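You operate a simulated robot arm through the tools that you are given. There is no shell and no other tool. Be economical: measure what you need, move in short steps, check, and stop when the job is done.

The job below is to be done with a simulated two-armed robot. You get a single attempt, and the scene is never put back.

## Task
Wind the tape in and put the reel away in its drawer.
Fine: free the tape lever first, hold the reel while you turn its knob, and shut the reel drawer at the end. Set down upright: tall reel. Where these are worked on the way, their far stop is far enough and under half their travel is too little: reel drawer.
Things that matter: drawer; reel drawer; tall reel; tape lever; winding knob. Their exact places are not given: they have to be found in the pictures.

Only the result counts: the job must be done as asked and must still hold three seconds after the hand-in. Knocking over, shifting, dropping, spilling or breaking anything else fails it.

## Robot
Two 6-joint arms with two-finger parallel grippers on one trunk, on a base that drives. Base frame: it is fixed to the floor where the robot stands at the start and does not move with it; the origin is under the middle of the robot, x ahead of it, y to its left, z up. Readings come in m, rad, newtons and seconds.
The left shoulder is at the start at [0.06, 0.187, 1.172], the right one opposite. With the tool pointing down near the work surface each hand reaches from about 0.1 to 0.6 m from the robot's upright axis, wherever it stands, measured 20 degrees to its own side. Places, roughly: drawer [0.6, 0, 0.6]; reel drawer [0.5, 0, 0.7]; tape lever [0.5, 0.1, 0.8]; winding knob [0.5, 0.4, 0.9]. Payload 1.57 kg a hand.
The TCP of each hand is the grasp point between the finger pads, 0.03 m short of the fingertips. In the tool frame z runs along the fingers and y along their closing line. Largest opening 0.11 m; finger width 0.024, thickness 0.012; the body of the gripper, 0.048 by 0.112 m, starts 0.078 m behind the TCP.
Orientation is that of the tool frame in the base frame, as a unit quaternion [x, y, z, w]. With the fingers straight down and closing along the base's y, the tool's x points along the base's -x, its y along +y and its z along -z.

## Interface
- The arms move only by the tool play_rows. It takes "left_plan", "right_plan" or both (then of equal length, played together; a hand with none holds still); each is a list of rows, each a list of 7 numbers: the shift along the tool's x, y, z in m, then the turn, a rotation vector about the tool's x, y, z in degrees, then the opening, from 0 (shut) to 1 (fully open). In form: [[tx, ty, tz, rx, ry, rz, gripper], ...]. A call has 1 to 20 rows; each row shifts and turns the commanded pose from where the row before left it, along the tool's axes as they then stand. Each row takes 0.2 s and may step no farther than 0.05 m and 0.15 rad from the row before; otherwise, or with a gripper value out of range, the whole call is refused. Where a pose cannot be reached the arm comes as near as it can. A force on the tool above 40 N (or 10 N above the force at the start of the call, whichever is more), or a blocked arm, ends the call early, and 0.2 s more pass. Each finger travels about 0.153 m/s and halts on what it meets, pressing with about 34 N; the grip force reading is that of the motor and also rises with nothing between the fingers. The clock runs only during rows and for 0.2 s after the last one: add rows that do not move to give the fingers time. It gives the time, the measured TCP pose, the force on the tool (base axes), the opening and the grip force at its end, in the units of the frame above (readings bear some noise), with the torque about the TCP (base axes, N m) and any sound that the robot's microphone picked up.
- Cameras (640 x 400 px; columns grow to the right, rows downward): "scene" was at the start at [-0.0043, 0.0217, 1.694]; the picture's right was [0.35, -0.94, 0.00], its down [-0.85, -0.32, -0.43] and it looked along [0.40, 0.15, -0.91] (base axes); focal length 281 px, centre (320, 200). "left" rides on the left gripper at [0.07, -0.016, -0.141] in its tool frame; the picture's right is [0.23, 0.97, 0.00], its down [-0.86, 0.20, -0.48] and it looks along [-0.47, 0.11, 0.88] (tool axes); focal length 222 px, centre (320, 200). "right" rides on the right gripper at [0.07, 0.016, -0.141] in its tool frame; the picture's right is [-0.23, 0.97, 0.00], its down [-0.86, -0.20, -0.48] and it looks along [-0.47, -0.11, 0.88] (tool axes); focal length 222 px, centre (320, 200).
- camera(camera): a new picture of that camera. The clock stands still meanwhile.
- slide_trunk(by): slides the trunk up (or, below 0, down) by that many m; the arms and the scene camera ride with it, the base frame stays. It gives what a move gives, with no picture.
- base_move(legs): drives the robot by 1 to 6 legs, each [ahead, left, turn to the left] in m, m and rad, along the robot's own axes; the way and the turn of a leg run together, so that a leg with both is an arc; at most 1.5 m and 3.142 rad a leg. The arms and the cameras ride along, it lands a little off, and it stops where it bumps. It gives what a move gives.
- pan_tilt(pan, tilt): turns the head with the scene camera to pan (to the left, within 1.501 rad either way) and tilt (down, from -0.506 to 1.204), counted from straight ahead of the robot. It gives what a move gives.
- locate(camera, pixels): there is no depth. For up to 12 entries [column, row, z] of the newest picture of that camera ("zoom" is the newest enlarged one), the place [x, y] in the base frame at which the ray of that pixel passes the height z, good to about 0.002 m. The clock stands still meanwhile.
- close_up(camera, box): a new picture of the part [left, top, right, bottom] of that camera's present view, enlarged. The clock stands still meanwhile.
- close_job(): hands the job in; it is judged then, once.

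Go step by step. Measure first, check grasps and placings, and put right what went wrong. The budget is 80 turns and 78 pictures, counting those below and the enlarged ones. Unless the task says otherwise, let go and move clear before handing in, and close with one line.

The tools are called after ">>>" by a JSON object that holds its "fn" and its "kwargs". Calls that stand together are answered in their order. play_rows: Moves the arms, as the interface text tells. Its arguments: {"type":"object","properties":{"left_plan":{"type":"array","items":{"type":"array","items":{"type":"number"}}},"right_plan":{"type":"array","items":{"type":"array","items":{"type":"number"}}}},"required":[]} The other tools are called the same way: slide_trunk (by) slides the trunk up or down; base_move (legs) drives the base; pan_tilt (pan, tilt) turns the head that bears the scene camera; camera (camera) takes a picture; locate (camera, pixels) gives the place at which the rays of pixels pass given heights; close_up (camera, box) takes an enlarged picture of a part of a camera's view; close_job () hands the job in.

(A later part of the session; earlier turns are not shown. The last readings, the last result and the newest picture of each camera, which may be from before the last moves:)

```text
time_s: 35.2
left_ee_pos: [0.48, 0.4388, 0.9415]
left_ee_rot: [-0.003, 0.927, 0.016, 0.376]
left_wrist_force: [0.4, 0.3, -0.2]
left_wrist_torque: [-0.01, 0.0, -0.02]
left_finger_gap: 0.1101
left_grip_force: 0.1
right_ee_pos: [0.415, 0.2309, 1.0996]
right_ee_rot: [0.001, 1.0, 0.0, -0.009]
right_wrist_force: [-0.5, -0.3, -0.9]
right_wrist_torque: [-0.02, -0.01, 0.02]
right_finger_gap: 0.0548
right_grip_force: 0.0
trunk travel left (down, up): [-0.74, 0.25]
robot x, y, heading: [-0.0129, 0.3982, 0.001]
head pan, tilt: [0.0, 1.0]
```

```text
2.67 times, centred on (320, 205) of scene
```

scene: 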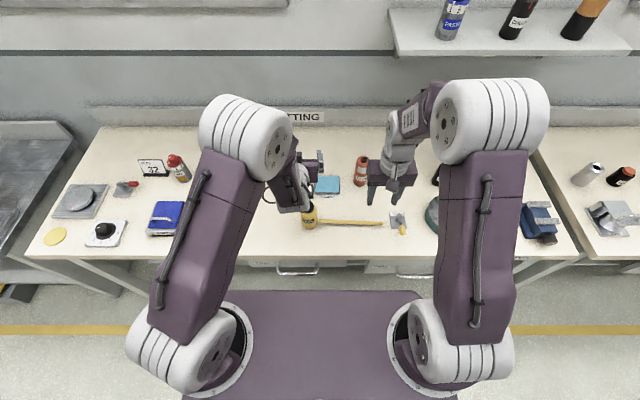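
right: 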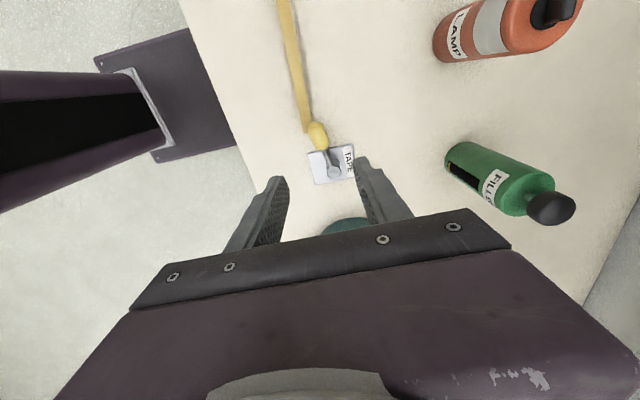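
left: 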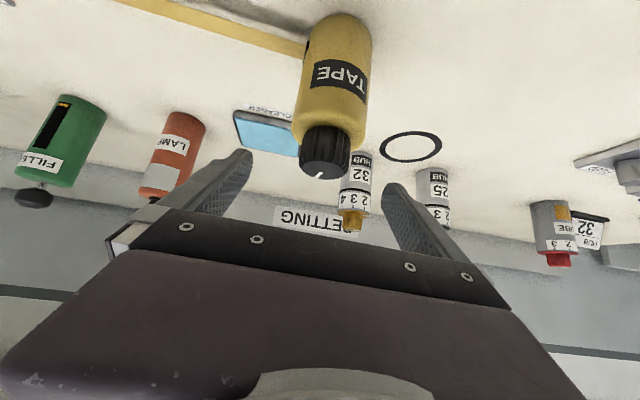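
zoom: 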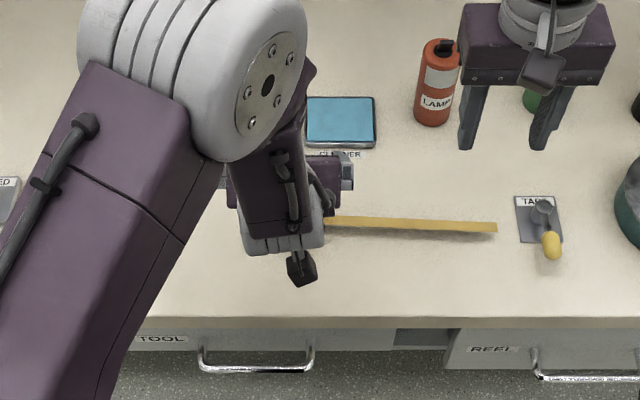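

The reel sits well between the left fingers (column ~325 vs. finger midpoint ~318). Lowering the trunk a further 0.078 to grip height.

>>> {"fn": "slide_trunk", "kwargs": {"by": -0.078}}

>>> {"fn": "camera", "kwargs": {"camera": "left"}}

```text
time_s: 36.4
left_ee_pos: [0.4796, 0.4394, 0.8637]
left_ee_rot: [-0.002, 0.927, 0.016, 0.376]
left_wrist_force: [0.5, 0.0, 0.1]
left_wrist_torque: [0.01, 0.01, 0.01]
left_finger_gap: 0.1102
left_grip_force: 0.0
right_ee_pos: [0.4141, 0.2298, 1.0214]
right_ee_rot: [0.002, 1.0, 0.0, -0.011]
right_wrist_force: [0.6, -1.3, 0.5]
right_wrist_torque: [-0.03, 0.02, -0.04]
right_finger_gap: 0.0552
right_grip_force: 0.1
trunk travel left (down, up): [-0.662, 0.328]
robot x, y, heading: [-0.0089, 0.3955, -0.003]
head pan, tilt: [0.0, 1.0]
```

```text
42 pictures are left
```

left: 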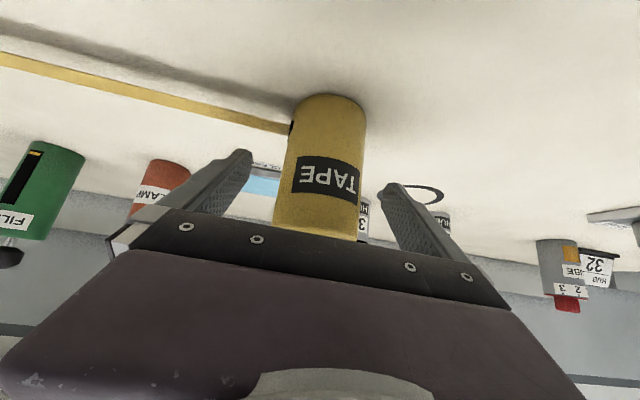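

Left fingers straddle the reel above the tape. Closing.

>>> {"fn": "play_rows", "kwargs": {"left_plan": [[0, 0, 0, 0, 0, 0, 0.6], [0, 0, 0, 0, 0, 0, 0.4], [0, 0, 0, 0, 0, 0, 0.4], [0, 0, 0, 0, 0, 0, 0.4]]}}

>>> {"fn": "camera", "kwargs": {"camera": "left"}}

>>> {"fn": "camera", "kwargs": {"camera": "right"}}

```text
time_s: 37.4
left_ee_pos: [0.4793, 0.4387, 0.8632]
left_ee_rot: [-0.002, 0.927, 0.016, 0.375]
left_wrist_force: [0.2, -1.7, 2.1]
left_wrist_torque: [-0.2, -0.09, 0.04]
left_finger_gap: 0.0573
left_grip_force: 34.1
right_ee_pos: [0.4151, 0.2298, 1.0219]
right_ee_rot: [0.002, 1.0, 0.0, -0.008]
right_wrist_force: [0.3, -0.4, -0.2]
right_wrist_torque: [0.02, 0.01, 0.03]
right_finger_gap: 0.0548
right_grip_force: 0.1
trunk travel left (down, up): [-0.662, 0.328]
robot x, y, heading: [-0.0125, 0.3947, -0.001]
head pan, tilt: [0.0, 1.0]
```

```text
41 pictures are left
```

left: 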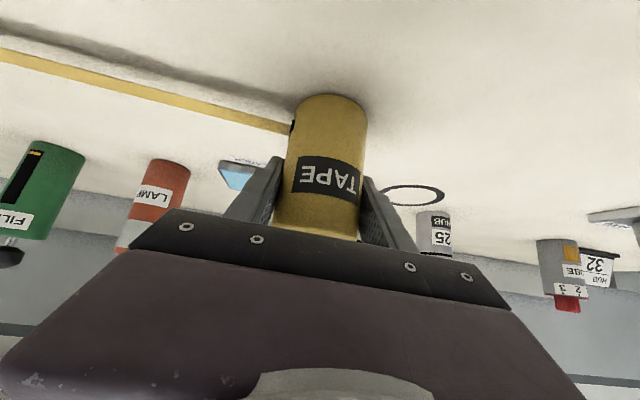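

```text
40 pictures are left
```

right: 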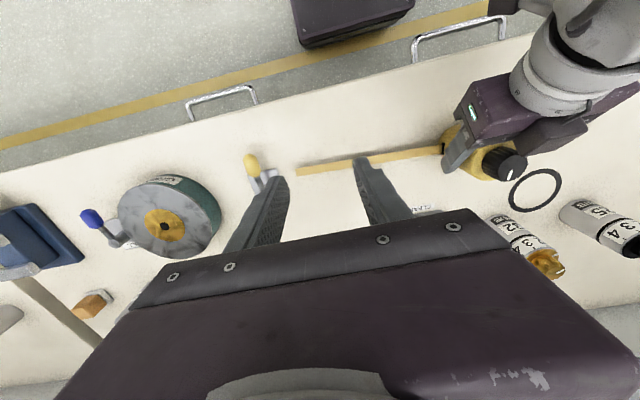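

The reel is held firmly (57 mm). Now measure the knob from the right camera, (503,166), and then move the right hand over it.

>>> {"fn": "locate", "kwargs": {"camera": "right", "pixels": [[505, 167, 0.928], [505, 167, 0.92], [295, 171, 0.83]]}}

>>> {"fn": "play_rows", "kwargs": {"right_plan": [[-0.016, 0.035, -0.015, 0, 0, 0, 0.55], [-0.016, 0.035, -0.015, 0, 0, 0, 0.55], [-0.016, 0.035, 0, 0, 0, 0, 0.55], [-0.016, 0.035, 0, 0, 0, 0, 0.55], [0, 0.035, 0, 0, 0, 0, 0.55], [0, 0.0335, 0, 0, 0, 0, 0.55], [0, 0, 0, 0, 0, 0, 0.55]]}}

>>> {"fn": "camera", "kwargs": {"camera": "right"}}

```text
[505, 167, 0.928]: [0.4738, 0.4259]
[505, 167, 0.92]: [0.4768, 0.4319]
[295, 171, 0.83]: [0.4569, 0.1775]
```

```text
time_s: 39.0
left_ee_pos: [0.4799, 0.4389, 0.8629]
left_ee_rot: [-0.002, 0.927, 0.016, 0.375]
left_wrist_force: [-0.6, -0.3, 5.2]
left_wrist_torque: [-0.19, -0.04, 0.01]
left_finger_gap: 0.0574
left_grip_force: 34.0
right_ee_pos: [0.4784, 0.4361, 1.0495]
right_ee_rot: [0.001, 1.0, 0.0, -0.01]
right_wrist_force: [-0.1, 0.0, 0.4]
right_wrist_torque: [-0.01, 0.01, -0.03]
right_finger_gap: 0.0604
right_grip_force: 0.0
trunk travel left (down, up): [-0.662, 0.328]
robot x, y, heading: [-0.012, 0.4007, -0.001]
head pan, tilt: [0.0, 1.0]
```

```text
39 pictures are left
```

right: 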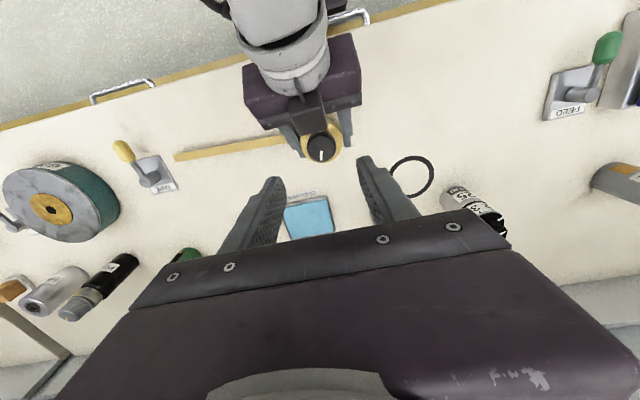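

>>> {"fn": "close_up", "kwargs": {"camera": "right", "box": [260, 100, 380, 200]}}

>>> {"fn": "locate", "kwargs": {"camera": "zoom", "pixels": [[245, 205, 0.928], [185, 205, 0.928], [305, 205, 0.928], [245, 205, 0.92]]}}

```text
4.00 times, centred on (320, 150) of right
```

zoom: 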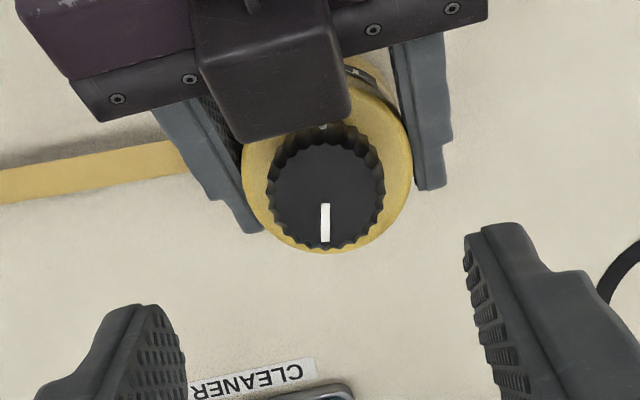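

```text
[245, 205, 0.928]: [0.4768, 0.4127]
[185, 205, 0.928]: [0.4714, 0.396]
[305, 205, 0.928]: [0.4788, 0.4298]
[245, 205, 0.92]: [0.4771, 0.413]
```

Left's hand carries a block right beside the knob, at about zoom (270,70), which would block turning. I'll lift both hands off and retry with a flatter left grasp using a lower trunk.

>>> {"fn": "play_rows", "kwargs": {"left_plan": [[0, 0, 0, 0, 0, 0, 1], [0, 0, 0, 0, 0, 0, 1], [0, 0, 0, 0, 0, 0, 1], [0, 0, 0, 0, 0, 0, 1], [0, 0, 0, 0, 0, 0, 1], [0, 0, 0, 0, 0, 0, 1], [0, 0, 0, 0, 0, 0, 1], [-0.0313, 0, -0.0324, 0, 0, 0, 1], [-0.0313, 0, -0.0324, 0, 0, 0, 1], [-0.0313, 0, -0.0324, 0, 0, 0, 1], [-0.0313, 0, -0.0324, 0, 0, 0, 1], [-0.0313, 0, -0.0324, 0, 0, 0, 1], [0, 0, 0, 0, -6, 0, 1], [0, 0, 0, 0, -6, 0, 1], [0, 0, 0, 0, -6, 0, 1], [0, 0, 0, 0, 0, 0, 1]], "right_plan": [[0, 0, -0.045, 0, 0, 0, 0.55], [0, 0, -0.045, 0, 0, 0, 0.55], [0, 0, -0.045, 0, 0, 0, 0.55], [0, -0.045, -0.01, 0, 0, 0, 0.55], [0, -0.045, -0.01, 0, 0, 0, 0.55], [0, -0.045, -0.01, 0, 0, 0, 0.55], [0, -0.045, -0.01, 0, 0, 0, 0.55], [0, -0.02, -0.04, 0, 0, 0, 0.55], [0, 0, -0.03, 0, 0, 0, 0.55], [0, 0, 0, 0, 0, 0, 0.55], [0, 0, 0, 0, 0, 0, 0.55], [0, 0, 0, 0, 0, 0, 0.55], [0, 0, 0, 0, 0, 0, 0.55], [0, 0, 0, 0, 0, 0, 0.55], [0, 0, 0, 0, 0, 0, 0.55], [0, 0, 0, 0, 0, 0, 0.55]]}}

>>> {"fn": "camera", "kwargs": {"camera": "left"}}

>>> {"fn": "camera", "kwargs": {"camera": "scene"}}

```text
time_s: 42.4
left_ee_pos: [0.4817, 0.4327, 1.088]
left_ee_rot: [0.0, 0.856, 0.016, 0.516]
left_wrist_force: [-0.3, -0.2, 0.0]
left_wrist_torque: [0.02, -0.01, 0.01]
left_finger_gap: 0.1099
left_grip_force: 0.0
right_ee_pos: [0.4468, 0.2279, 1.244]
right_ee_rot: [0.002, 1.0, 0.0, -0.008]
right_wrist_force: [0.4, -0.1, -0.2]
right_wrist_torque: [0.0, -0.02, 0.02]
right_finger_gap: 0.0602
right_grip_force: 0.1
right hand out of reach, approached as far as the arm can: row 2, 3, 8, 9
trunk travel left (down, up): [-0.662, 0.328]
robot x, y, heading: [-0.0117, 0.4006, 0.001]
head pan, tilt: [0.0, 1.0]
```

```text
37 pictures are left
```

left: 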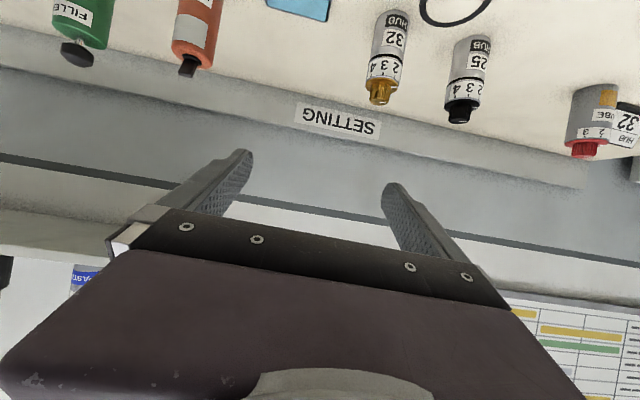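

```text
36 pictures are left
```

scene: 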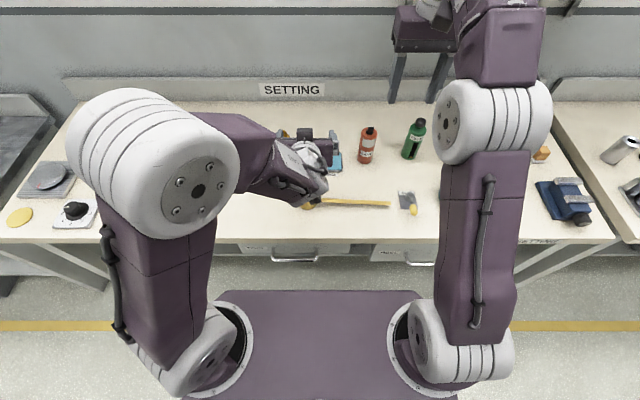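

62° is reached comfortably here. I'll flatten another 12°, centre on the reel, and verify.

>>> {"fn": "play_rows", "kwargs": {"left_plan": [[0, 0.003, 0, 0, -6, 0, 1], [0, 0.003, 0, 0, -6, 0, 1], [0, 0, 0, 0, 0, 0, 1]]}}

>>> {"fn": "slide_trunk", "kwargs": {"by": -0.12}}

>>> {"fn": "camera", "kwargs": {"camera": "left"}}

>>> {"fn": "camera", "kwargs": {"camera": "scene"}}

```text
time_s: 43.2
left_ee_pos: [0.4781, 0.4386, 1.0881]
left_ee_rot: [0.001, 0.798, 0.017, 0.603]
left_wrist_force: [0.1, -0.3, -0.5]
left_wrist_torque: [0.0, 0.0, 0.01]
left_finger_gap: 0.1102
left_grip_force: 0.0
right_ee_pos: [0.4457, 0.2288, 1.2447]
right_ee_rot: [0.001, 1.0, 0.0, -0.008]
right_wrist_force: [-0.7, -0.2, -0.3]
right_wrist_torque: [-0.02, -0.02, 0.01]
right_finger_gap: 0.0606
right_grip_force: 0.1
trunk travel left (down, up): [-0.662, 0.328]
robot x, y, heading: [-0.0121, 0.3992, -0.002]
head pan, tilt: [0.0, 1.0]
```

```text
time_s: 44.7
left_ee_pos: [0.4779, 0.4381, 0.9686]
left_ee_rot: [0.002, 0.798, 0.016, 0.602]
left_wrist_force: [1.0, -0.1, -0.8]
left_wrist_torque: [-0.03, -0.01, -0.01]
left_finger_gap: 0.1098
left_grip_force: 0.0
right_ee_pos: [0.446, 0.2286, 1.1233]
right_ee_rot: [0.002, 1.0, 0.0, -0.008]
right_wrist_force: [0.1, 0.6, 0.2]
right_wrist_torque: [0.0, 0.0, 0.02]
right_finger_gap: 0.0604
right_grip_force: 0.1
trunk travel left (down, up): [-0.542, 0.448]
robot x, y, heading: [-0.0092, 0.393, 0.005]
head pan, tilt: [0.0, 1.0]
```

```text
35 pictures are left
```

left: 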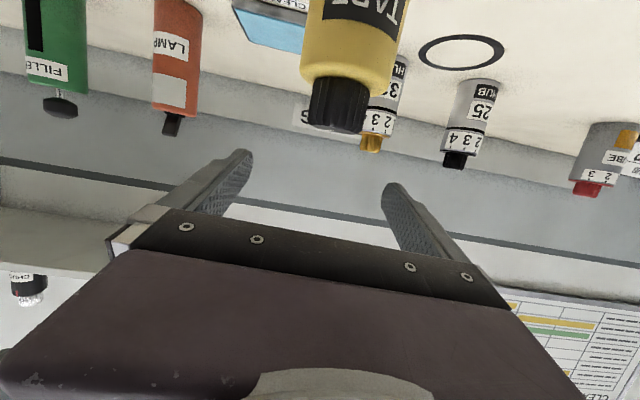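

```text
34 pictures are left
```

scene: 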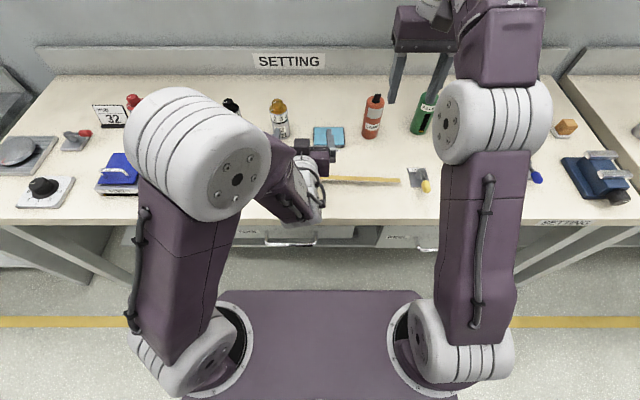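

Pitch 74° and reel centred. Lowering the trunk 0.1 and gripping.

>>> {"fn": "slide_trunk", "kwargs": {"by": -0.1}}

>>> {"fn": "play_rows", "kwargs": {"left_plan": [[0, 0, 0, 0, 0, 0, 0.6], [0, 0, 0, 0, 0, 0, 0.4], [0, 0, 0, 0, 0, 0, 0.4], [0, 0, 0, 0, 0, 0, 0.4]]}}

>>> {"fn": "close_up", "kwargs": {"camera": "scene", "box": [230, 110, 450, 250]}}

>>> {"fn": "camera", "kwargs": {"camera": "right"}}

```text
time_s: 46.0
left_ee_pos: [0.4794, 0.4388, 0.8688]
left_ee_rot: [0.002, 0.798, 0.016, 0.602]
left_wrist_force: [0.6, -0.2, 0.8]
left_wrist_torque: [-0.02, 0.01, 0.02]
left_finger_gap: 0.1099
left_grip_force: 0.1
right_ee_pos: [0.4459, 0.2281, 1.0251]
right_ee_rot: [0.001, 1.0, 0.001, -0.008]
right_wrist_force: [-0.4, 0.1, 0.8]
right_wrist_torque: [0.0, -0.02, 0.0]
right_finger_gap: 0.0605
right_grip_force: 0.2
trunk travel left (down, up): [-0.442, 0.548]
robot x, y, heading: [-0.0111, 0.4011, 0.0]
head pan, tilt: [0.0, 1.0]
```

```text
time_s: 47.0
left_ee_pos: [0.4792, 0.438, 0.8699]
left_ee_rot: [0.001, 0.797, 0.016, 0.603]
left_wrist_force: [1.4, -0.1, 2.6]
left_wrist_torque: [-0.1, -0.09, 0.02]
left_finger_gap: 0.0576
left_grip_force: 34.1
right_ee_pos: [0.4464, 0.2284, 1.0232]
right_ee_rot: [0.002, 1.0, 0.0, -0.008]
right_wrist_force: [-0.9, -1.0, -0.1]
right_wrist_torque: [0.0, 0.01, 0.0]
right_finger_gap: 0.0602
right_grip_force: 0.1
trunk travel left (down, up): [-0.442, 0.548]
robot x, y, heading: [-0.0087, 0.3975, 0.0]
head pan, tilt: [0.0, 1.0]
```

```text
2.86 times, centred on (340, 180) of scene
```

zoom: 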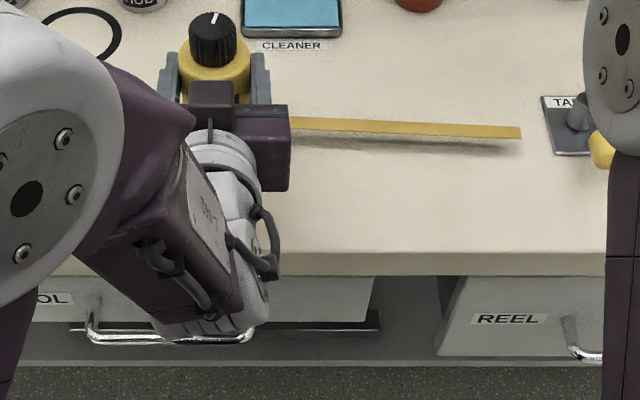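

```text
32 pictures are left
```

right: 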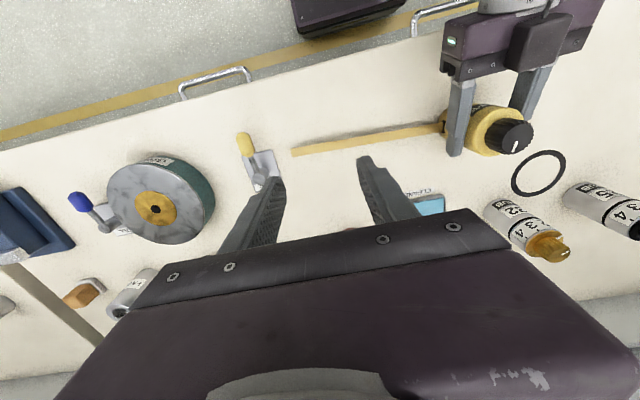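

Now the knob stands clear. Right hand moves over it and down so the fingertips are around the knob (tips z≈0.903).

>>> {"fn": "play_rows", "kwargs": {"right_plan": [[-0.0066, 0.0418, 0, 0, 0, 0, 0.55], [-0.0066, 0.0418, 0, 0, 0, 0, 0.55], [-0.0066, 0.0418, 0, 0, 0, 0, 0.55], [-0.0066, 0.0418, 0, 0, 0, 0, 0.55], [-0.0066, 0.0418, 0, 0, 0, 0, 0.55], [0, 0, 0.045, 0, 0, 0, 0.55], [0, 0, 0.045, 0, 0, 0, 0.55], [0, 0, 0, 0, 0, 0, 0.55]]}}

>>> {"fn": "close_up", "kwargs": {"camera": "scene", "box": [230, 110, 390, 210]}}

>>> {"fn": "close_up", "kwargs": {"camera": "right", "box": [200, 80, 440, 230]}}

```text
time_s: 48.8
left_ee_pos: [0.4785, 0.4384, 0.868]
left_ee_rot: [0.001, 0.798, 0.017, 0.603]
left_wrist_force: [-0.8, -0.7, 4.4]
left_wrist_torque: [-0.17, 0.01, 0.02]
left_finger_gap: 0.0575
left_grip_force: 34.0
right_ee_pos: [0.4318, 0.4192, 0.8968]
right_ee_rot: [0.003, 1.0, 0.0, -0.007]
right_wrist_force: [-0.8, -0.1, 0.1]
right_wrist_torque: [0.01, -0.02, 0.04]
right_finger_gap: 0.0603
right_grip_force: 0.1
right hand out of reach, approached as far as the arm can: row 1, 2, 3, 4, 5
trunk travel left (down, up): [-0.442, 0.548]
robot x, y, heading: [-0.0129, 0.4005, 0.004]
head pan, tilt: [0.0, 1.0]
```

```text
4.00 times, centred on (310, 160) of scene
```

zoom: 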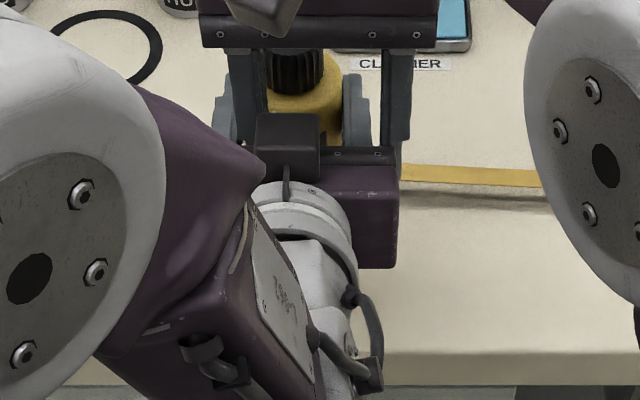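

```text
2.67 times, centred on (320, 155) of right
```

zoom: 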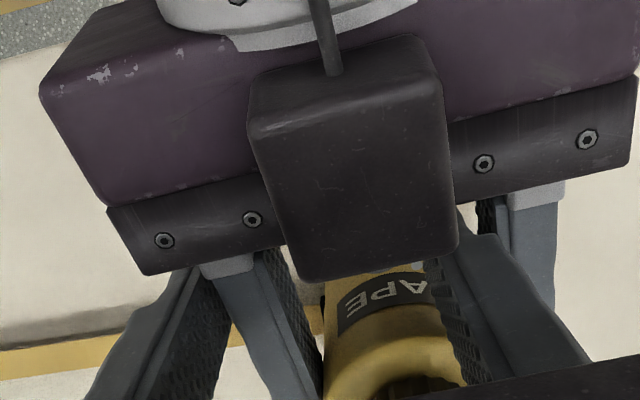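

The right arm fell short (x 0.432), without contact. I'll lift it out, open and lift the left, and bring the base nearer for better reach.

>>> {"fn": "play_rows", "kwargs": {"right_plan": [[0, 0, -0.03, 0, 0, 0, 0.55], [0, 0, -0.04, 0, 0, 0, 0.55], [0, 0, -0.04, 0, 0, 0, 0.55], [0, -0.03, -0.03, 0, 0, 0, 0.55], [0, -0.04, 0, 0, 0, 0, 0.55], [0, -0.04, 0, 0, 0, 0, 0.55], [0, -0.04, 0, 0, 0, 0, 0.55], [0, -0.03, 0, 0, 0, 0, 0.55], [0, 0, 0, 0, 0, 0, 0.55], [0, 0, 0, 0, 0, 0, 0.55], [0, 0, 0, 0, 0, 0, 0.55]], "left_plan": [[0, 0, 0, 0, 0, 0, 0.4], [0, 0, 0, 0, 0, 0, 0.4], [0, 0, 0, 0, 0, 0, 0.4], [0, 0, 0, 0, 0, 0, 0.4], [0, 0, 0, 0, 0, 0, 1], [0, 0, 0, 0, 0, 0, 1], [0, 0, 0, 0, 0, 0, 1], [-0.0432, 0, -0.0124, 0, 0, 0, 1], [-0.0432, 0, -0.0124, 0, 0, 0, 1], [-0.0432, 0, -0.0124, 0, 0, 0, 1], [0, 0, 0, 0, 0, 0, 1]]}}

>>> {"fn": "base_move", "kwargs": {"legs": [[0.04, 0.1, 0]]}}

>>> {"fn": "camera", "kwargs": {"camera": "scene"}}

```text
time_s: 51.2
left_ee_pos: [0.4782, 0.4345, 1.0054]
left_ee_rot: [0.001, 0.798, 0.016, 0.603]
left_wrist_force: [0.6, -0.3, -0.2]
left_wrist_torque: [0.04, -0.02, 0.02]
left_finger_gap: 0.1101
left_grip_force: 0.0
right_ee_pos: [0.4208, 0.2285, 1.0153]
right_ee_rot: [0.002, 1.0, 0.0, -0.008]
right_wrist_force: [-0.4, -1.0, -0.1]
right_wrist_torque: [0.01, 0.04, -0.06]
right_finger_gap: 0.0608
right_grip_force: 0.2
right hand out of reach, approached as far as the arm can: row 3, 4
trunk travel left (down, up): [-0.442, 0.548]
robot x, y, heading: [-0.0124, 0.3946, -0.003]
head pan, tilt: [0.0, 1.0]
```

```text
time_s: 52.4
left_ee_pos: [0.5187, 0.541, 1.0042]
left_ee_rot: [0.001, 0.798, 0.016, 0.602]
left_wrist_force: [1.0, 0.8, -0.4]
left_wrist_torque: [0.02, 0.0, -0.05]
left_finger_gap: 0.1101
left_grip_force: 0.0
right_ee_pos: [0.4599, 0.3344, 1.0172]
right_ee_rot: [0.001, 1.0, -0.001, -0.007]
right_wrist_force: [-0.2, 0.1, 0.5]
right_wrist_torque: [-0.03, 0.05, 0.0]
right_finger_gap: 0.0608
right_grip_force: 0.1
trunk travel left (down, up): [-0.442, 0.548]
robot x, y, heading: [0.0281, 0.5043, 0.004]
head pan, tilt: [0.0, 1.0]
```

```text
29 pictures are left
```

scene: 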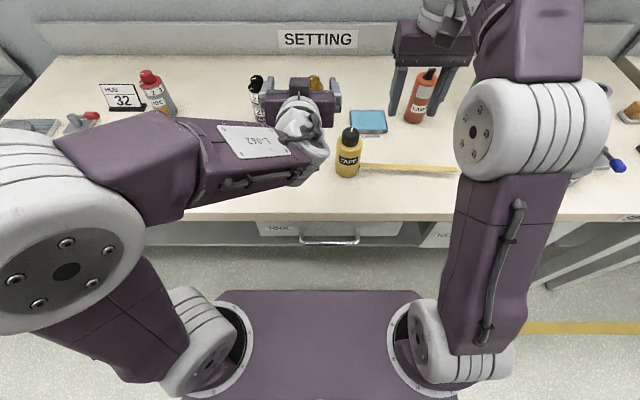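

Testing the right arm's reach above the knob first, without pictures.

>>> {"fn": "play_rows", "kwargs": {"right_plan": [[-0.0063, 0.0343, 0, 0, 0, 0, 0.55], [-0.0063, 0.0343, 0, 0, 0, 0, 0.55], [-0.0063, 0.0343, 0, 0, 0, 0, 0.55], [0, 0, 0.025, 0, 0, 0, 0.55], [0, 0, 0.025, 0, 0, 0, 0.55], [0, 0, 0, 0, 0, 0, 0.55]]}}

```text
time_s: 53.8
left_ee_pos: [0.5172, 0.5396, 1.0052]
left_ee_rot: [0.001, 0.798, 0.017, 0.602]
left_wrist_force: [-1.9, 17.1, -10.2]
left_wrist_torque: [0.18, -0.58, -1.03]
left_finger_gap: 0.0944
left_grip_force: 0.1
right_ee_pos: [0.4777, 0.4377, 0.9662]
right_ee_rot: [0.001, 1.0, -0.001, -0.007]
right_wrist_force: [1.0, -17.6, 10.9]
right_wrist_torque: [1.53, 0.23, 0.17]
right_finger_gap: 0.0446
right_grip_force: 0.0
trunk travel left (down, up): [-0.442, 0.548]
robot x, y, heading: [0.0279, 0.5065, 0.003]
head pan, tilt: [0.0, 1.0]
```

Reach is fine, but the fingers brushed the left hand's. Backing the right out the same way, then moving the left to the reel.

>>> {"fn": "play_rows", "kwargs": {"right_plan": [[0, 0, -0.025, 0, 0, 0, 0.55], [0, 0, -0.025, 0, 0, 0, 0.55], [0.006, -0.0343, 0, 0, 0, 0, 0.55], [0.006, -0.0343, 0, 0, 0, 0, 0.55], [0.006, -0.04, 0, 0, 0, 0, 0.55], [0, -0.045, 0, 0, 0, 0, 0.55], [0, -0.045, 0, 0, 0, 0, 0.55], [0, 0, 0, 0, 0, 0, 0.55], [0, 0, 0, 0, 0, 0, 0.55]], "left_plan": [[0, 0, 0, 0, 0, 0, 1], [0, 0, 0, 0, 0, 0, 1], [0, 0, 0, 0, 0, 0, 1], [0, 0, 0, 0, 0, 0, 1], [0, 0, 0, 0, 0, 0, 1], [0, -0.034, 0, 0, 0, 0, 1], [0.0037, -0.034, -0.0125, 0, 0, 0, 1], [0.0037, -0.034, -0.0125, 0, 0, 0, 1], [0.0037, 0, -0.0125, 0, 0, 0, 1]]}}

>>> {"fn": "camera", "kwargs": {"camera": "left"}}

```text
time_s: 55.8
left_ee_pos: [0.4805, 0.4372, 1.0034]
left_ee_rot: [0.0, 0.798, 0.017, 0.603]
left_wrist_force: [-0.2, 0.7, -0.1]
left_wrist_torque: [0.03, 0.02, 0.0]
left_finger_gap: 0.1102
left_grip_force: 0.1
right_ee_pos: [0.4626, 0.2392, 1.0162]
right_ee_rot: [0.0, 1.0, 0.0, -0.008]
right_wrist_force: [-0.9, -0.6, -0.2]
right_wrist_torque: [0.0, -0.04, 0.04]
right_finger_gap: 0.0607
right_grip_force: 0.1
trunk travel left (down, up): [-0.442, 0.548]
robot x, y, heading: [0.0281, 0.5009, 0.003]
head pan, tilt: [0.0, 1.0]
```

```text
28 pictures are left
```

left: 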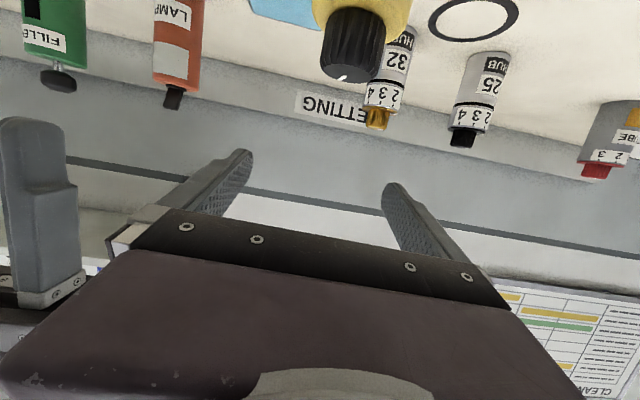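

Both in place. Left descends around the reel.

>>> {"fn": "play_rows", "kwargs": {"left_plan": [[0.0429, 0.0003, 0.0123, 0, 0, 0, 1], [0.0429, 0.0003, 0.0123, 0, 0, 0, 1], [0.0429, 0, 0.0123, 0, 0, 0, 1], [0, 0, 0, 0, 0, 0, 1]]}}

```text
time_s: 56.8
left_ee_pos: [0.479, 0.4406, 0.8715]
left_ee_rot: [0.001, 0.798, 0.017, 0.602]
left_wrist_force: [0.0, 0.8, 0.0]
left_wrist_torque: [-0.04, 0.0, 0.01]
left_finger_gap: 0.1097
left_grip_force: 0.0
right_ee_pos: [0.4621, 0.2399, 1.016]
right_ee_rot: [0.001, 1.0, -0.001, -0.008]
right_wrist_force: [0.4, -0.5, 0.9]
right_wrist_torque: [0.01, -0.01, -0.04]
right_finger_gap: 0.0604
right_grip_force: 0.1
trunk travel left (down, up): [-0.442, 0.548]
robot x, y, heading: [0.0277, 0.5036, 0.004]
head pan, tilt: [0.0, 1.0]
```

Reached cleanly. Closing the left, then bringing the right over the knob and down (still open).

>>> {"fn": "play_rows", "kwargs": {"left_plan": [[0, -0.002, 0, 0, 0, 0, 0.6], [0, 0, 0, 0, 0, 0, 0.4], [0, 0, 0, 0, 0, 0, 0.4], [0, 0, 0, 0, 0, 0, 0.4], [0, 0, 0, 0, 0, 0, 0.4], [0, 0, 0, 0, 0, 0, 0.4], [0, 0, 0, 0, 0, 0, 0.4], [0, 0, 0, 0, 0, 0, 0.4], [0, 0, 0, 0, 0, 0, 0.4], [0, 0, 0, 0, 0, 0, 0.4], [0, 0, 0, 0, 0, 0, 0.4], [0, 0, 0, 0, 0, 0, 0.4], [0, 0, 0, 0, 0, 0, 0.4]], "right_plan": [[0, 0, 0, 0, 0, 0, 0.55], [0, 0, 0, 0, 0, 0, 0.55], [0, 0, 0, 0, 0, 0, 0.55], [-0.0034, 0.0394, 0, 0, 0, 0, 0.55], [-0.0034, 0.0394, 0, 0, 0, 0, 0.55], [-0.0034, 0.0394, 0, 0, 0, 0, 0.55], [-0.0034, 0.0394, 0, 0, 0, 0, 0.55], [-0.0034, 0.0394, 0, 0, 0, 0, 0.55], [0, 0, 0, 0, 0, 0, 0.55], [0, 0, 0.028, 0, 0, 0, 0.55], [0, 0, 0.028, 0, 0, 0, 0.55], [0, 0, 0.027, 0, 0, 0, 0.55], [0, 0, 0, 0, 0, 0, 0.55]]}}

>>> {"fn": "camera", "kwargs": {"camera": "right"}}

>>> {"fn": "close_up", "kwargs": {"camera": "scene", "box": [260, 90, 480, 220]}}

```text
time_s: 59.6
left_ee_pos: [0.4788, 0.4387, 0.8703]
left_ee_rot: [0.001, 0.798, 0.016, 0.602]
left_wrist_force: [-0.2, -0.2, 2.4]
left_wrist_torque: [-0.12, -0.02, -0.01]
left_finger_gap: 0.0573
left_grip_force: 34.1
right_ee_pos: [0.4756, 0.4337, 0.9337]
right_ee_rot: [0.001, 1.0, 0.0, -0.008]
right_wrist_force: [-0.4, 0.7, 0.3]
right_wrist_torque: [0.0, 0.01, 0.04]
right_finger_gap: 0.0608
right_grip_force: 0.0
trunk travel left (down, up): [-0.442, 0.548]
robot x, y, heading: [0.0294, 0.5021, 0.006]
head pan, tilt: [0.0, 1.0]
```

```text
27 pictures are left
```

right: 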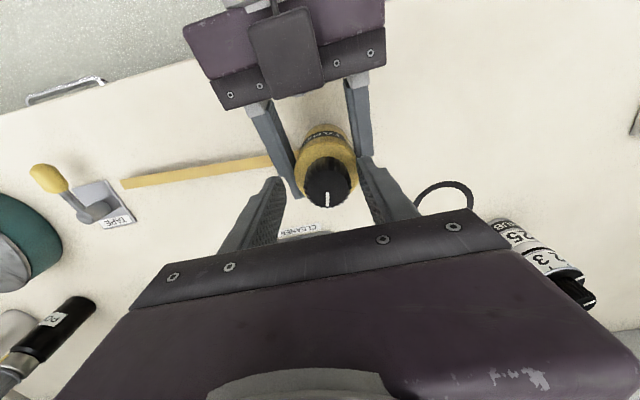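

```text
2.91 times, centred on (370, 155) of scene
```

zoom: 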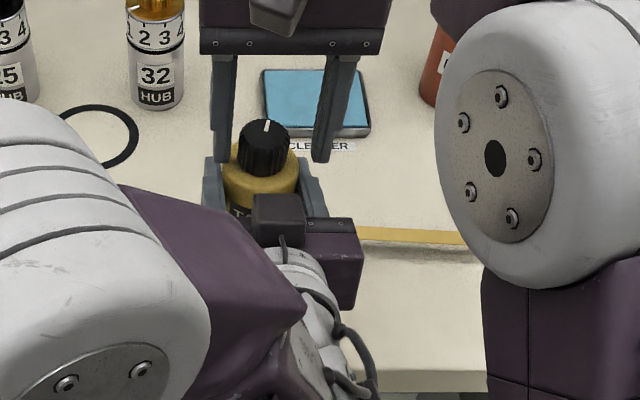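

>>> {"fn": "locate", "kwargs": {"camera": "right", "pixels": [[326, 182, 0.928], [326, 205, 0.928], [304, 182, 0.928], [350, 182, 0.928]]}}

>>> {"fn": "play_rows", "kwargs": {"right_plan": [[-0.002, 0.003, 0.002, 0, 0, 0, 0.45], [0, 0, 0, 0, 0, 0, 0.1], [0, 0, 0, 0, 0, 0, 0.1], [0, 0, 0, 0, 0, 0, 0.1]]}}

```text
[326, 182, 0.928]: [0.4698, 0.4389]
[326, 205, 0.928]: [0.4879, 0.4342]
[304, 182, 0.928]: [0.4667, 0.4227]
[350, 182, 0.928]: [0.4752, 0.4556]
```

```text
time_s: 60.6
left_ee_pos: [0.4788, 0.4386, 0.8689]
left_ee_rot: [0.001, 0.798, 0.016, 0.602]
left_wrist_force: [3.1, -8.2, 3.3]
left_wrist_torque: [-0.26, 0.02, -0.04]
left_finger_gap: 0.0574
left_grip_force: 34.3
right_ee_pos: [0.4776, 0.4369, 0.9309]
right_ee_rot: [0.001, 1.0, 0.002, -0.008]
right_wrist_force: [-2.5, 8.6, -1.2]
right_wrist_torque: [0.69, 0.11, -0.01]
right_finger_gap: 0.0348
right_grip_force: 34.1
trunk travel left (down, up): [-0.442, 0.548]
robot x, y, heading: [0.0249, 0.5051, 0.005]
head pan, tilt: [0.0, 1.0]
```

The knob is gripped (35 mm). Trying a clockwise (from above) turn of about 60° and watching the tape's end, previously at (290,170)-ish in right view.

>>> {"fn": "play_rows", "kwargs": {"right_plan": [[0, 0.001, 0, 0, 0, 8, 0.1], [0, 0, 0, 0, 0, 8, 0.1], [0, 0, 0, 0, 0, 8, 0.1], [0, 0, 0, 0, 0, 8, 0.1], [0, 0, 0, 0, 0, 8, 0.1], [0, 0, 0, 0, 0, 8, 0.1], [0, 0, 0, 0, 0, 8, 0.1], [0, 0, 0, 0, 0, 0, 0.1]]}}

>>> {"fn": "camera", "kwargs": {"camera": "scene"}}

```text
time_s: 62.4
left_ee_pos: [0.4801, 0.4392, 0.8694]
left_ee_rot: [0.002, 0.799, 0.016, 0.602]
left_wrist_force: [6.4, 1.8, 11.8]
left_wrist_torque: [-0.82, 0.52, 0.02]
left_finger_gap: 0.0573
left_grip_force: 34.1
right_ee_pos: [0.4798, 0.4385, 0.9306]
right_ee_rot: [0.472, 0.881, -0.005, -0.006]
right_wrist_force: [-6.2, -3.5, -11.1]
right_wrist_torque: [0.67, -0.12, -0.02]
right_finger_gap: 0.035
right_grip_force: 34.0
trunk travel left (down, up): [-0.442, 0.548]
robot x, y, heading: [0.0266, 0.5036, 0.004]
head pan, tilt: [0.0, 1.0]
```

```text
25 pictures are left
```

scene: 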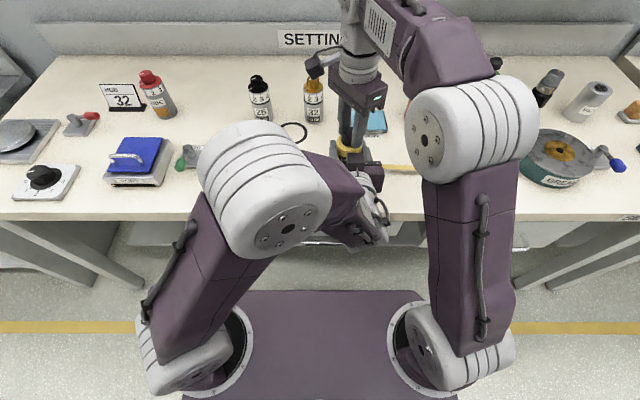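

>>> {"fn": "camera", "kwargs": {"camera": "left"}}

>>> {"fn": "camera", "kwargs": {"camera": "right"}}

```text
24 pictures are left
```

left: 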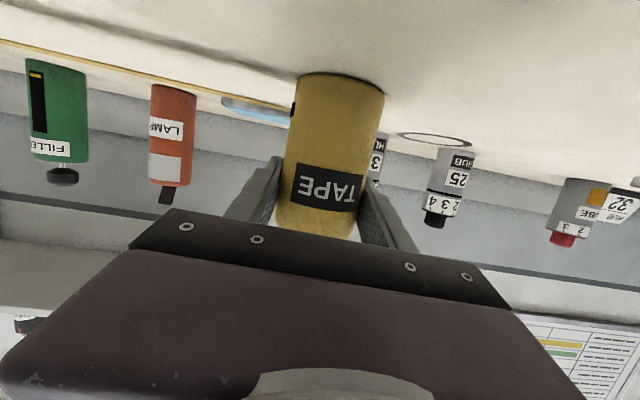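

```text
23 pictures are left
```

right: 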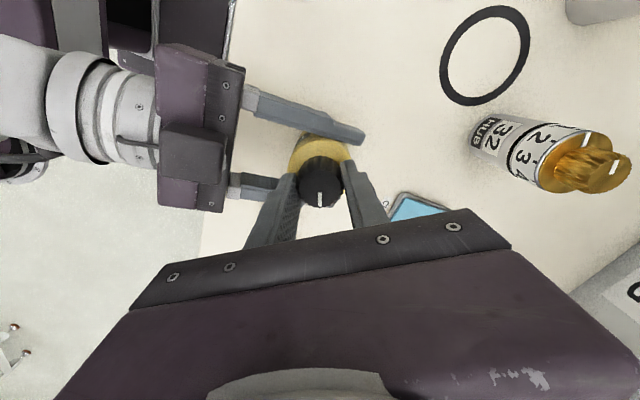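

The knob turned freely with the hand. I'll continue clockwise and then check where the tape's end is.

>>> {"fn": "play_rows", "kwargs": {"right_plan": [[0, 0, 0, 0, 0, 8, 0.1], [0, 0, 0, 0, 0, 8, 0.1], [0, 0, 0, 0, 0, 8, 0.1], [0, 0, 0, 0, 0, 8, 0.1], [0, 0, 0, 0, 0, 8, 0.1], [0, 0, 0, 0, 0, 8, 0.1], [0, 0, 0, 0, 0, 8, 0.1], [0, 0, 0, 0, 0, 8, 0.1], [0, 0, 0, 0, 0, 8, 0.1], [0, 0, 0, 0, 0, 8, 0.1], [0, 0, 0, 0, 0, 8, 0.1], [0, 0, 0, 0, 0, 8, 0.1], [0, 0, 0, 0, 0, 8, 0.1], [0, 0, 0, 0, 0, 0, 0.1]]}}

>>> {"fn": "camera", "kwargs": {"camera": "left"}}

>>> {"fn": "locate", "kwargs": {"camera": "left", "pixels": [[0, 40, 0.83], [100, 66, 0.83]]}}

```text
time_s: 65.2
left_ee_pos: [0.4769, 0.4304, 0.8698]
left_ee_rot: [0.012, 0.799, 0.01, 0.602]
left_wrist_force: [0.1, -2.6, 0.6]
left_wrist_torque: [-0.15, -0.37, 0.0]
left_finger_gap: 0.057
left_grip_force: 33.7
right_ee_pos: [0.4812, 0.4277, 0.9332]
right_ee_rot: [0.981, 0.193, -0.006, -0.018]
right_wrist_force: [0.8, 0.7, 6.3]
right_wrist_torque: [-0.09, 0.35, -0.01]
right_finger_gap: 0.0349
right_grip_force: 34.5
right hand out of reach, approached as far as the arm can: row 13
trunk travel left (down, up): [-0.442, 0.548]
robot x, y, heading: [0.0253, 0.5056, 0.0]
head pan, tilt: [0.0, 1.0]
stopped in row 14 (left hand): the force on the tool passed its limit (the readings are from after the stop); the commanded pose is now the measured one
```

```text
22 pictures are left
```

left: 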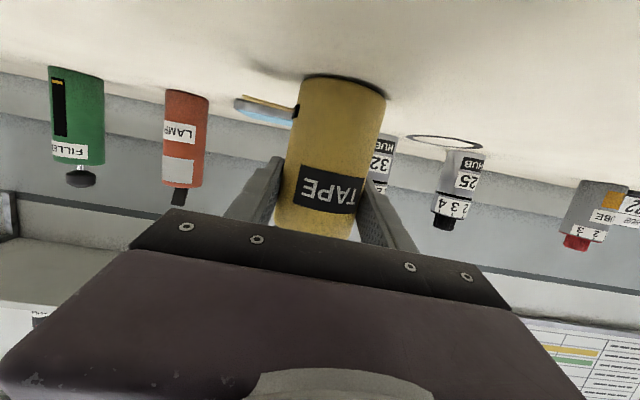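

```text
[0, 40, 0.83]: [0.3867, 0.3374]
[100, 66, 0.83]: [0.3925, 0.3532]
```

Tape is nearly in: only a short stub remains at (245,97)–(292,107), so clockwise is right. The wrist reached its limit, so I'll open, lift, turn back and regrasp.

>>> {"fn": "play_rows", "kwargs": {"right_plan": [[0, 0, 0, 0, 0, 0, 0.52], [0, 0, 0, 0, 0, 0, 0.52], [0, 0, -0.025, 0, 0, 0, 0.52], [0, 0, -0.025, 0, 0, 0, 0.52], [0, 0, 0, 0, 0, -8, 0.52], [0, 0, 0, 0, 0, -8, 0.52], [0, 0, 0, 0, 0, -8, 0.52], [0, 0, 0, 0, 0, -8, 0.52], [0, 0, 0, 0, 0, -8, 0.52], [0, 0, 0, 0, 0, -8, 0.52], [0, 0, 0, 0, 0, -8, 0.52], [0, 0, 0, 0, 0, -8, 0.52], [0, 0, 0, 0, 0, -8, 0.52], [0, 0, 0, 0, 0, -8, 0.52], [0, 0, 0, 0, 0, -8, 0.52], [0, 0, 0, 0, 0, -8, 0.52], [0, 0, 0, 0, 0, -8, 0.52], [0, 0, 0, 0, 0, -8, 0.52], [0, 0, 0, 0, 0, -8, 0.52], [0, 0, 0, 0, 0, 0, 0.52]]}}

>>> {"fn": "camera", "kwargs": {"camera": "right"}}

```text
time_s: 69.4
left_ee_pos: [0.4771, 0.4314, 0.8703]
left_ee_rot: [0.013, 0.799, 0.009, 0.601]
left_wrist_force: [0.2, 0.8, 6.8]
left_wrist_torque: [-0.12, -0.12, 0.05]
left_finger_gap: 0.0572
left_grip_force: 34.0
right_ee_pos: [0.4822, 0.4253, 0.982]
right_ee_rot: [0.323, 0.946, 0.011, -0.015]
right_wrist_force: [0.2, -0.1, -0.5]
right_wrist_torque: [-0.02, 0.05, -0.01]
right_finger_gap: 0.057
right_grip_force: 0.0
trunk travel left (down, up): [-0.442, 0.548]
robot x, y, heading: [0.029, 0.5048, -0.001]
head pan, tilt: [0.0, 1.0]
```

```text
21 pictures are left
```

right: 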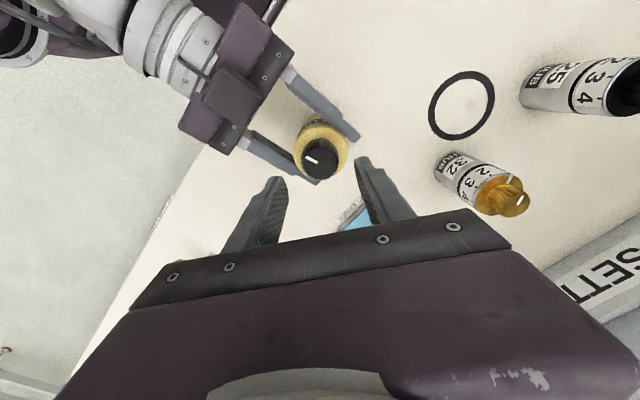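

>>> {"fn": "locate", "kwargs": {"camera": "right", "pixels": [[319, 159, 0.928], [319, 159, 0.924]]}}

```text
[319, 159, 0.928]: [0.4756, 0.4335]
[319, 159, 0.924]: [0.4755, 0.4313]
```

Knob centre is at (0.4755,0.4325); I'll shift onto it, descend, close and turn again.

>>> {"fn": "play_rows", "kwargs": {"right_plan": [[0.0097, 0.0016, 0, 0, 0, 0, 0.52], [0, 0, 0.025, 0, 0, 0, 0.52], [0, 0, 0.025, 0, 0, 0, 0.52], [0, 0, 0, 0, 0, 0, 0.1], [0, 0, 0, 0, 0, 0, 0.1], [0, 0, 0, 0, 0, 0, 0.1], [0, 0, 0, 0, 0, 8, 0.1], [0, 0, 0, 0, 0, 8, 0.1], [0, 0, 0, 0, 0, 8, 0.1], [0, 0, 0, 0, 0, 8, 0.1], [0, 0, 0, 0, 0, 8, 0.1], [0, 0, 0, 0, 0, 8, 0.1], [0, 0, 0, 0, 0, 8, 0.1], [0, 0, 0, 0, 0, 8, 0.1], [0, 0, 0, 0, 0, 8, 0.1], [0, 0, 0, 0, 0, 8, 0.1], [0, 0, 0, 0, 0, 8, 0.1], [0, 0, 0, 0, 0, 8, 0.1], [0, 0, 0, 0, 0, 0, 0.1]]}}

>>> {"fn": "camera", "kwargs": {"camera": "left"}}

```text
time_s: 73.4
left_ee_pos: [0.4776, 0.4322, 0.8684]
left_ee_rot: [0.01, 0.799, 0.011, 0.601]
left_wrist_force: [-15.2, 16.4, -0.2]
left_wrist_torque: [-0.78, 0.27, -0.14]
left_finger_gap: 0.0575
left_grip_force: 34.0
right_ee_pos: [0.4746, 0.4335, 0.9325]
right_ee_rot: [0.92, 0.391, -0.002, -0.016]
right_wrist_force: [18.9, -15.9, 8.5]
right_wrist_torque: [-0.31, -1.46, 0.12]
right_finger_gap: 0.0357
right_grip_force: 33.7
trunk travel left (down, up): [-0.442, 0.548]
robot x, y, heading: [0.026, 0.5034, -0.002]
head pan, tilt: [0.0, 1.0]
```

```text
20 pictures are left
```

left: 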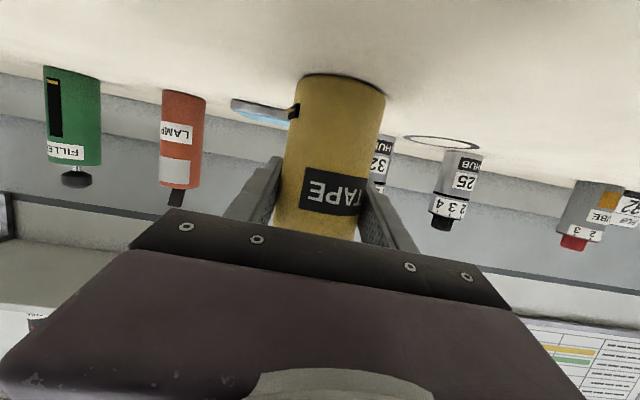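

>>> {"fn": "close_up", "kwargs": {"camera": "left", "box": [240, 70, 360, 150]}}

>>> {"fn": "play_rows", "kwargs": {"right_plan": [[0, 0, 0, 0, 0, 6, 0.1], [0, 0, 0, 0, 0, 0, 0.1]]}}

```text
5.00 times, centred on (300, 110) of left
```

zoom: 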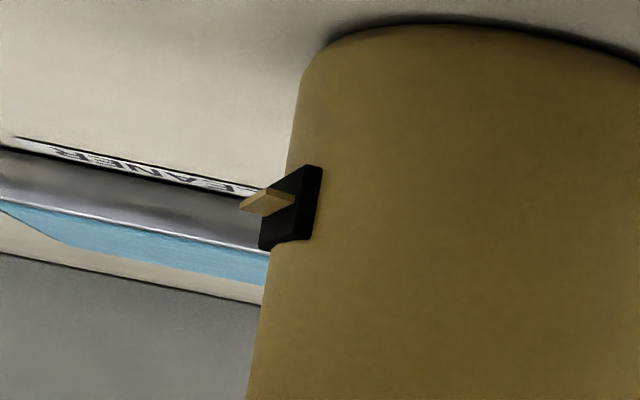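

```text
time_s: 74.0
left_ee_pos: [0.4772, 0.4323, 0.8682]
left_ee_rot: [0.01, 0.8, 0.012, 0.6]
left_wrist_force: [-4.3, 22.9, -2.9]
left_wrist_torque: [-0.78, 0.44, -0.25]
left_finger_gap: 0.0575
left_grip_force: 34.3
right_ee_pos: [0.4736, 0.4344, 0.932]
right_ee_rot: [0.939, 0.342, -0.007, -0.016]
right_wrist_force: [5.6, -22.6, 5.3]
right_wrist_torque: [-0.75, -0.78, 0.17]
right_finger_gap: 0.0353
right_grip_force: 34.0
trunk travel left (down, up): [-0.442, 0.548]
robot x, y, heading: [0.0271, 0.503, 0.001]
head pan, tilt: [0.0, 1.0]
```

>>> {"fn": "close_up", "kwargs": {"camera": "left", "box": [240, 70, 360, 150]}}

```text
5.00 times, centred on (300, 110) of left
```

zoom: 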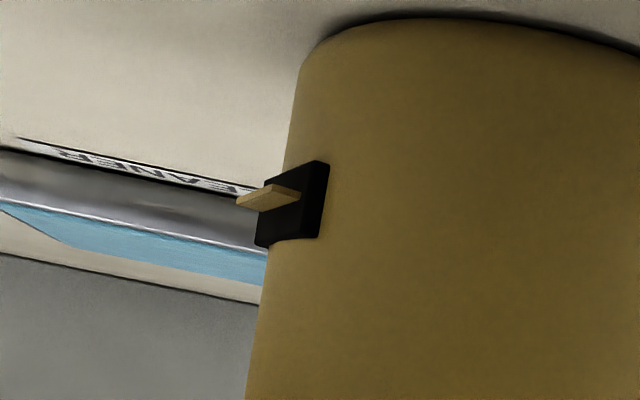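

The stub didn't change with the extra 6°. I'll check the knob's mark for slip.

>>> {"fn": "close_up", "kwargs": {"camera": "right", "box": [240, 110, 400, 230]}}

```text
3.33 times, centred on (320, 170) of right
```

zoom: 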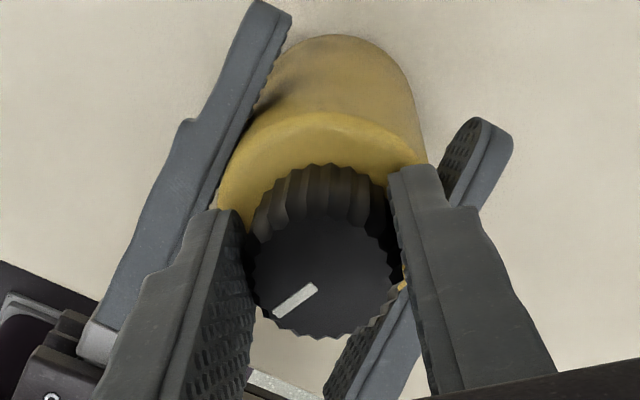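

The knob mark lagged the hand (it slipped), so the winding is at its stop and the tape is in. I'll release both hands, lift, and back away from the bench.

>>> {"fn": "play_rows", "kwargs": {"right_plan": [[0, 0, 0, 0, 0, 0, 0.52], [0, 0, 0, 0, 0, 0, 0.52], [0, 0, -0.04, 0, 0, 0, 0.52], [0, 0, -0.04, 0, 0, 0, 0.52], [0, 0, -0.03, 0, 0, -8, 0.52], [0, 0, 0, 0, 0, -8, 0.52], [0, 0, 0, 0, 0, -8, 0.52], [0, 0, 0, 0, 0, -8, 0.52], [0, 0, 0, 0, 0, -8, 0.52], [0, 0, 0, 0, 0, -8, 0.52], [0, 0, 0, 0, 0, -6, 0.52], [0, 0, 0, 0, 0, 0, 0.52], [0, 0, 0, 0, 0, 0, 0.52], [0, 0, 0, 0, 0, 0, 0.52], [0, 0, 0, 0, 0, 0, 0.52]], "left_plan": [[0, 0, 0, 0, 0, 0, 0.4], [0, 0, 0, 0, 0, 0, 0.4], [0, 0, 0, 0, 0, 0, 0.4], [0, 0, 0, 0, 0, 0, 0.4], [0, 0, 0, 0, 0, 0, 0.4], [0, 0, 0, 0, 0, 0, 0.4], [0, 0, 0, 0, 0, 0, 1], [0, 0, 0, 0, 0, 0, 1], [0, 0, 0, 0, 0, 0, 1], [0, 0, 0, 0, 0, 0, 1], [0, 0, -0.02, 0, 0, 0, 1], [0, 0, -0.045, 0, 0, 0, 1], [0, 0, -0.045, 0, 0, 0, 1], [-0.04, 0, -0.01, 0, 0, 0, 1], [-0.04, 0, -0.01, 0, 0, 0, 1]]}}

```text
time_s: 77.2
left_ee_pos: [0.3755, 0.4288, 0.9862]
left_ee_rot: [0.012, 0.799, 0.01, 0.601]
left_wrist_force: [0.1, 0.4, 0.0]
left_wrist_torque: [-0.01, -0.01, 0.0]
left_finger_gap: 0.1098
left_grip_force: 0.0
right_ee_pos: [0.4651, 0.43, 1.0296]
right_ee_rot: [0.681, 0.732, 0.004, -0.019]
right_wrist_force: [-0.6, -0.7, -0.2]
right_wrist_torque: [0.01, -0.01, -0.04]
right_finger_gap: 0.0572
right_grip_force: 0.1
right hand out of reach, approached as far as the arm can: row 5
trunk travel left (down, up): [-0.442, 0.548]
robot x, y, heading: [0.0292, 0.5036, -0.003]
head pan, tilt: [0.0, 1.0]
```

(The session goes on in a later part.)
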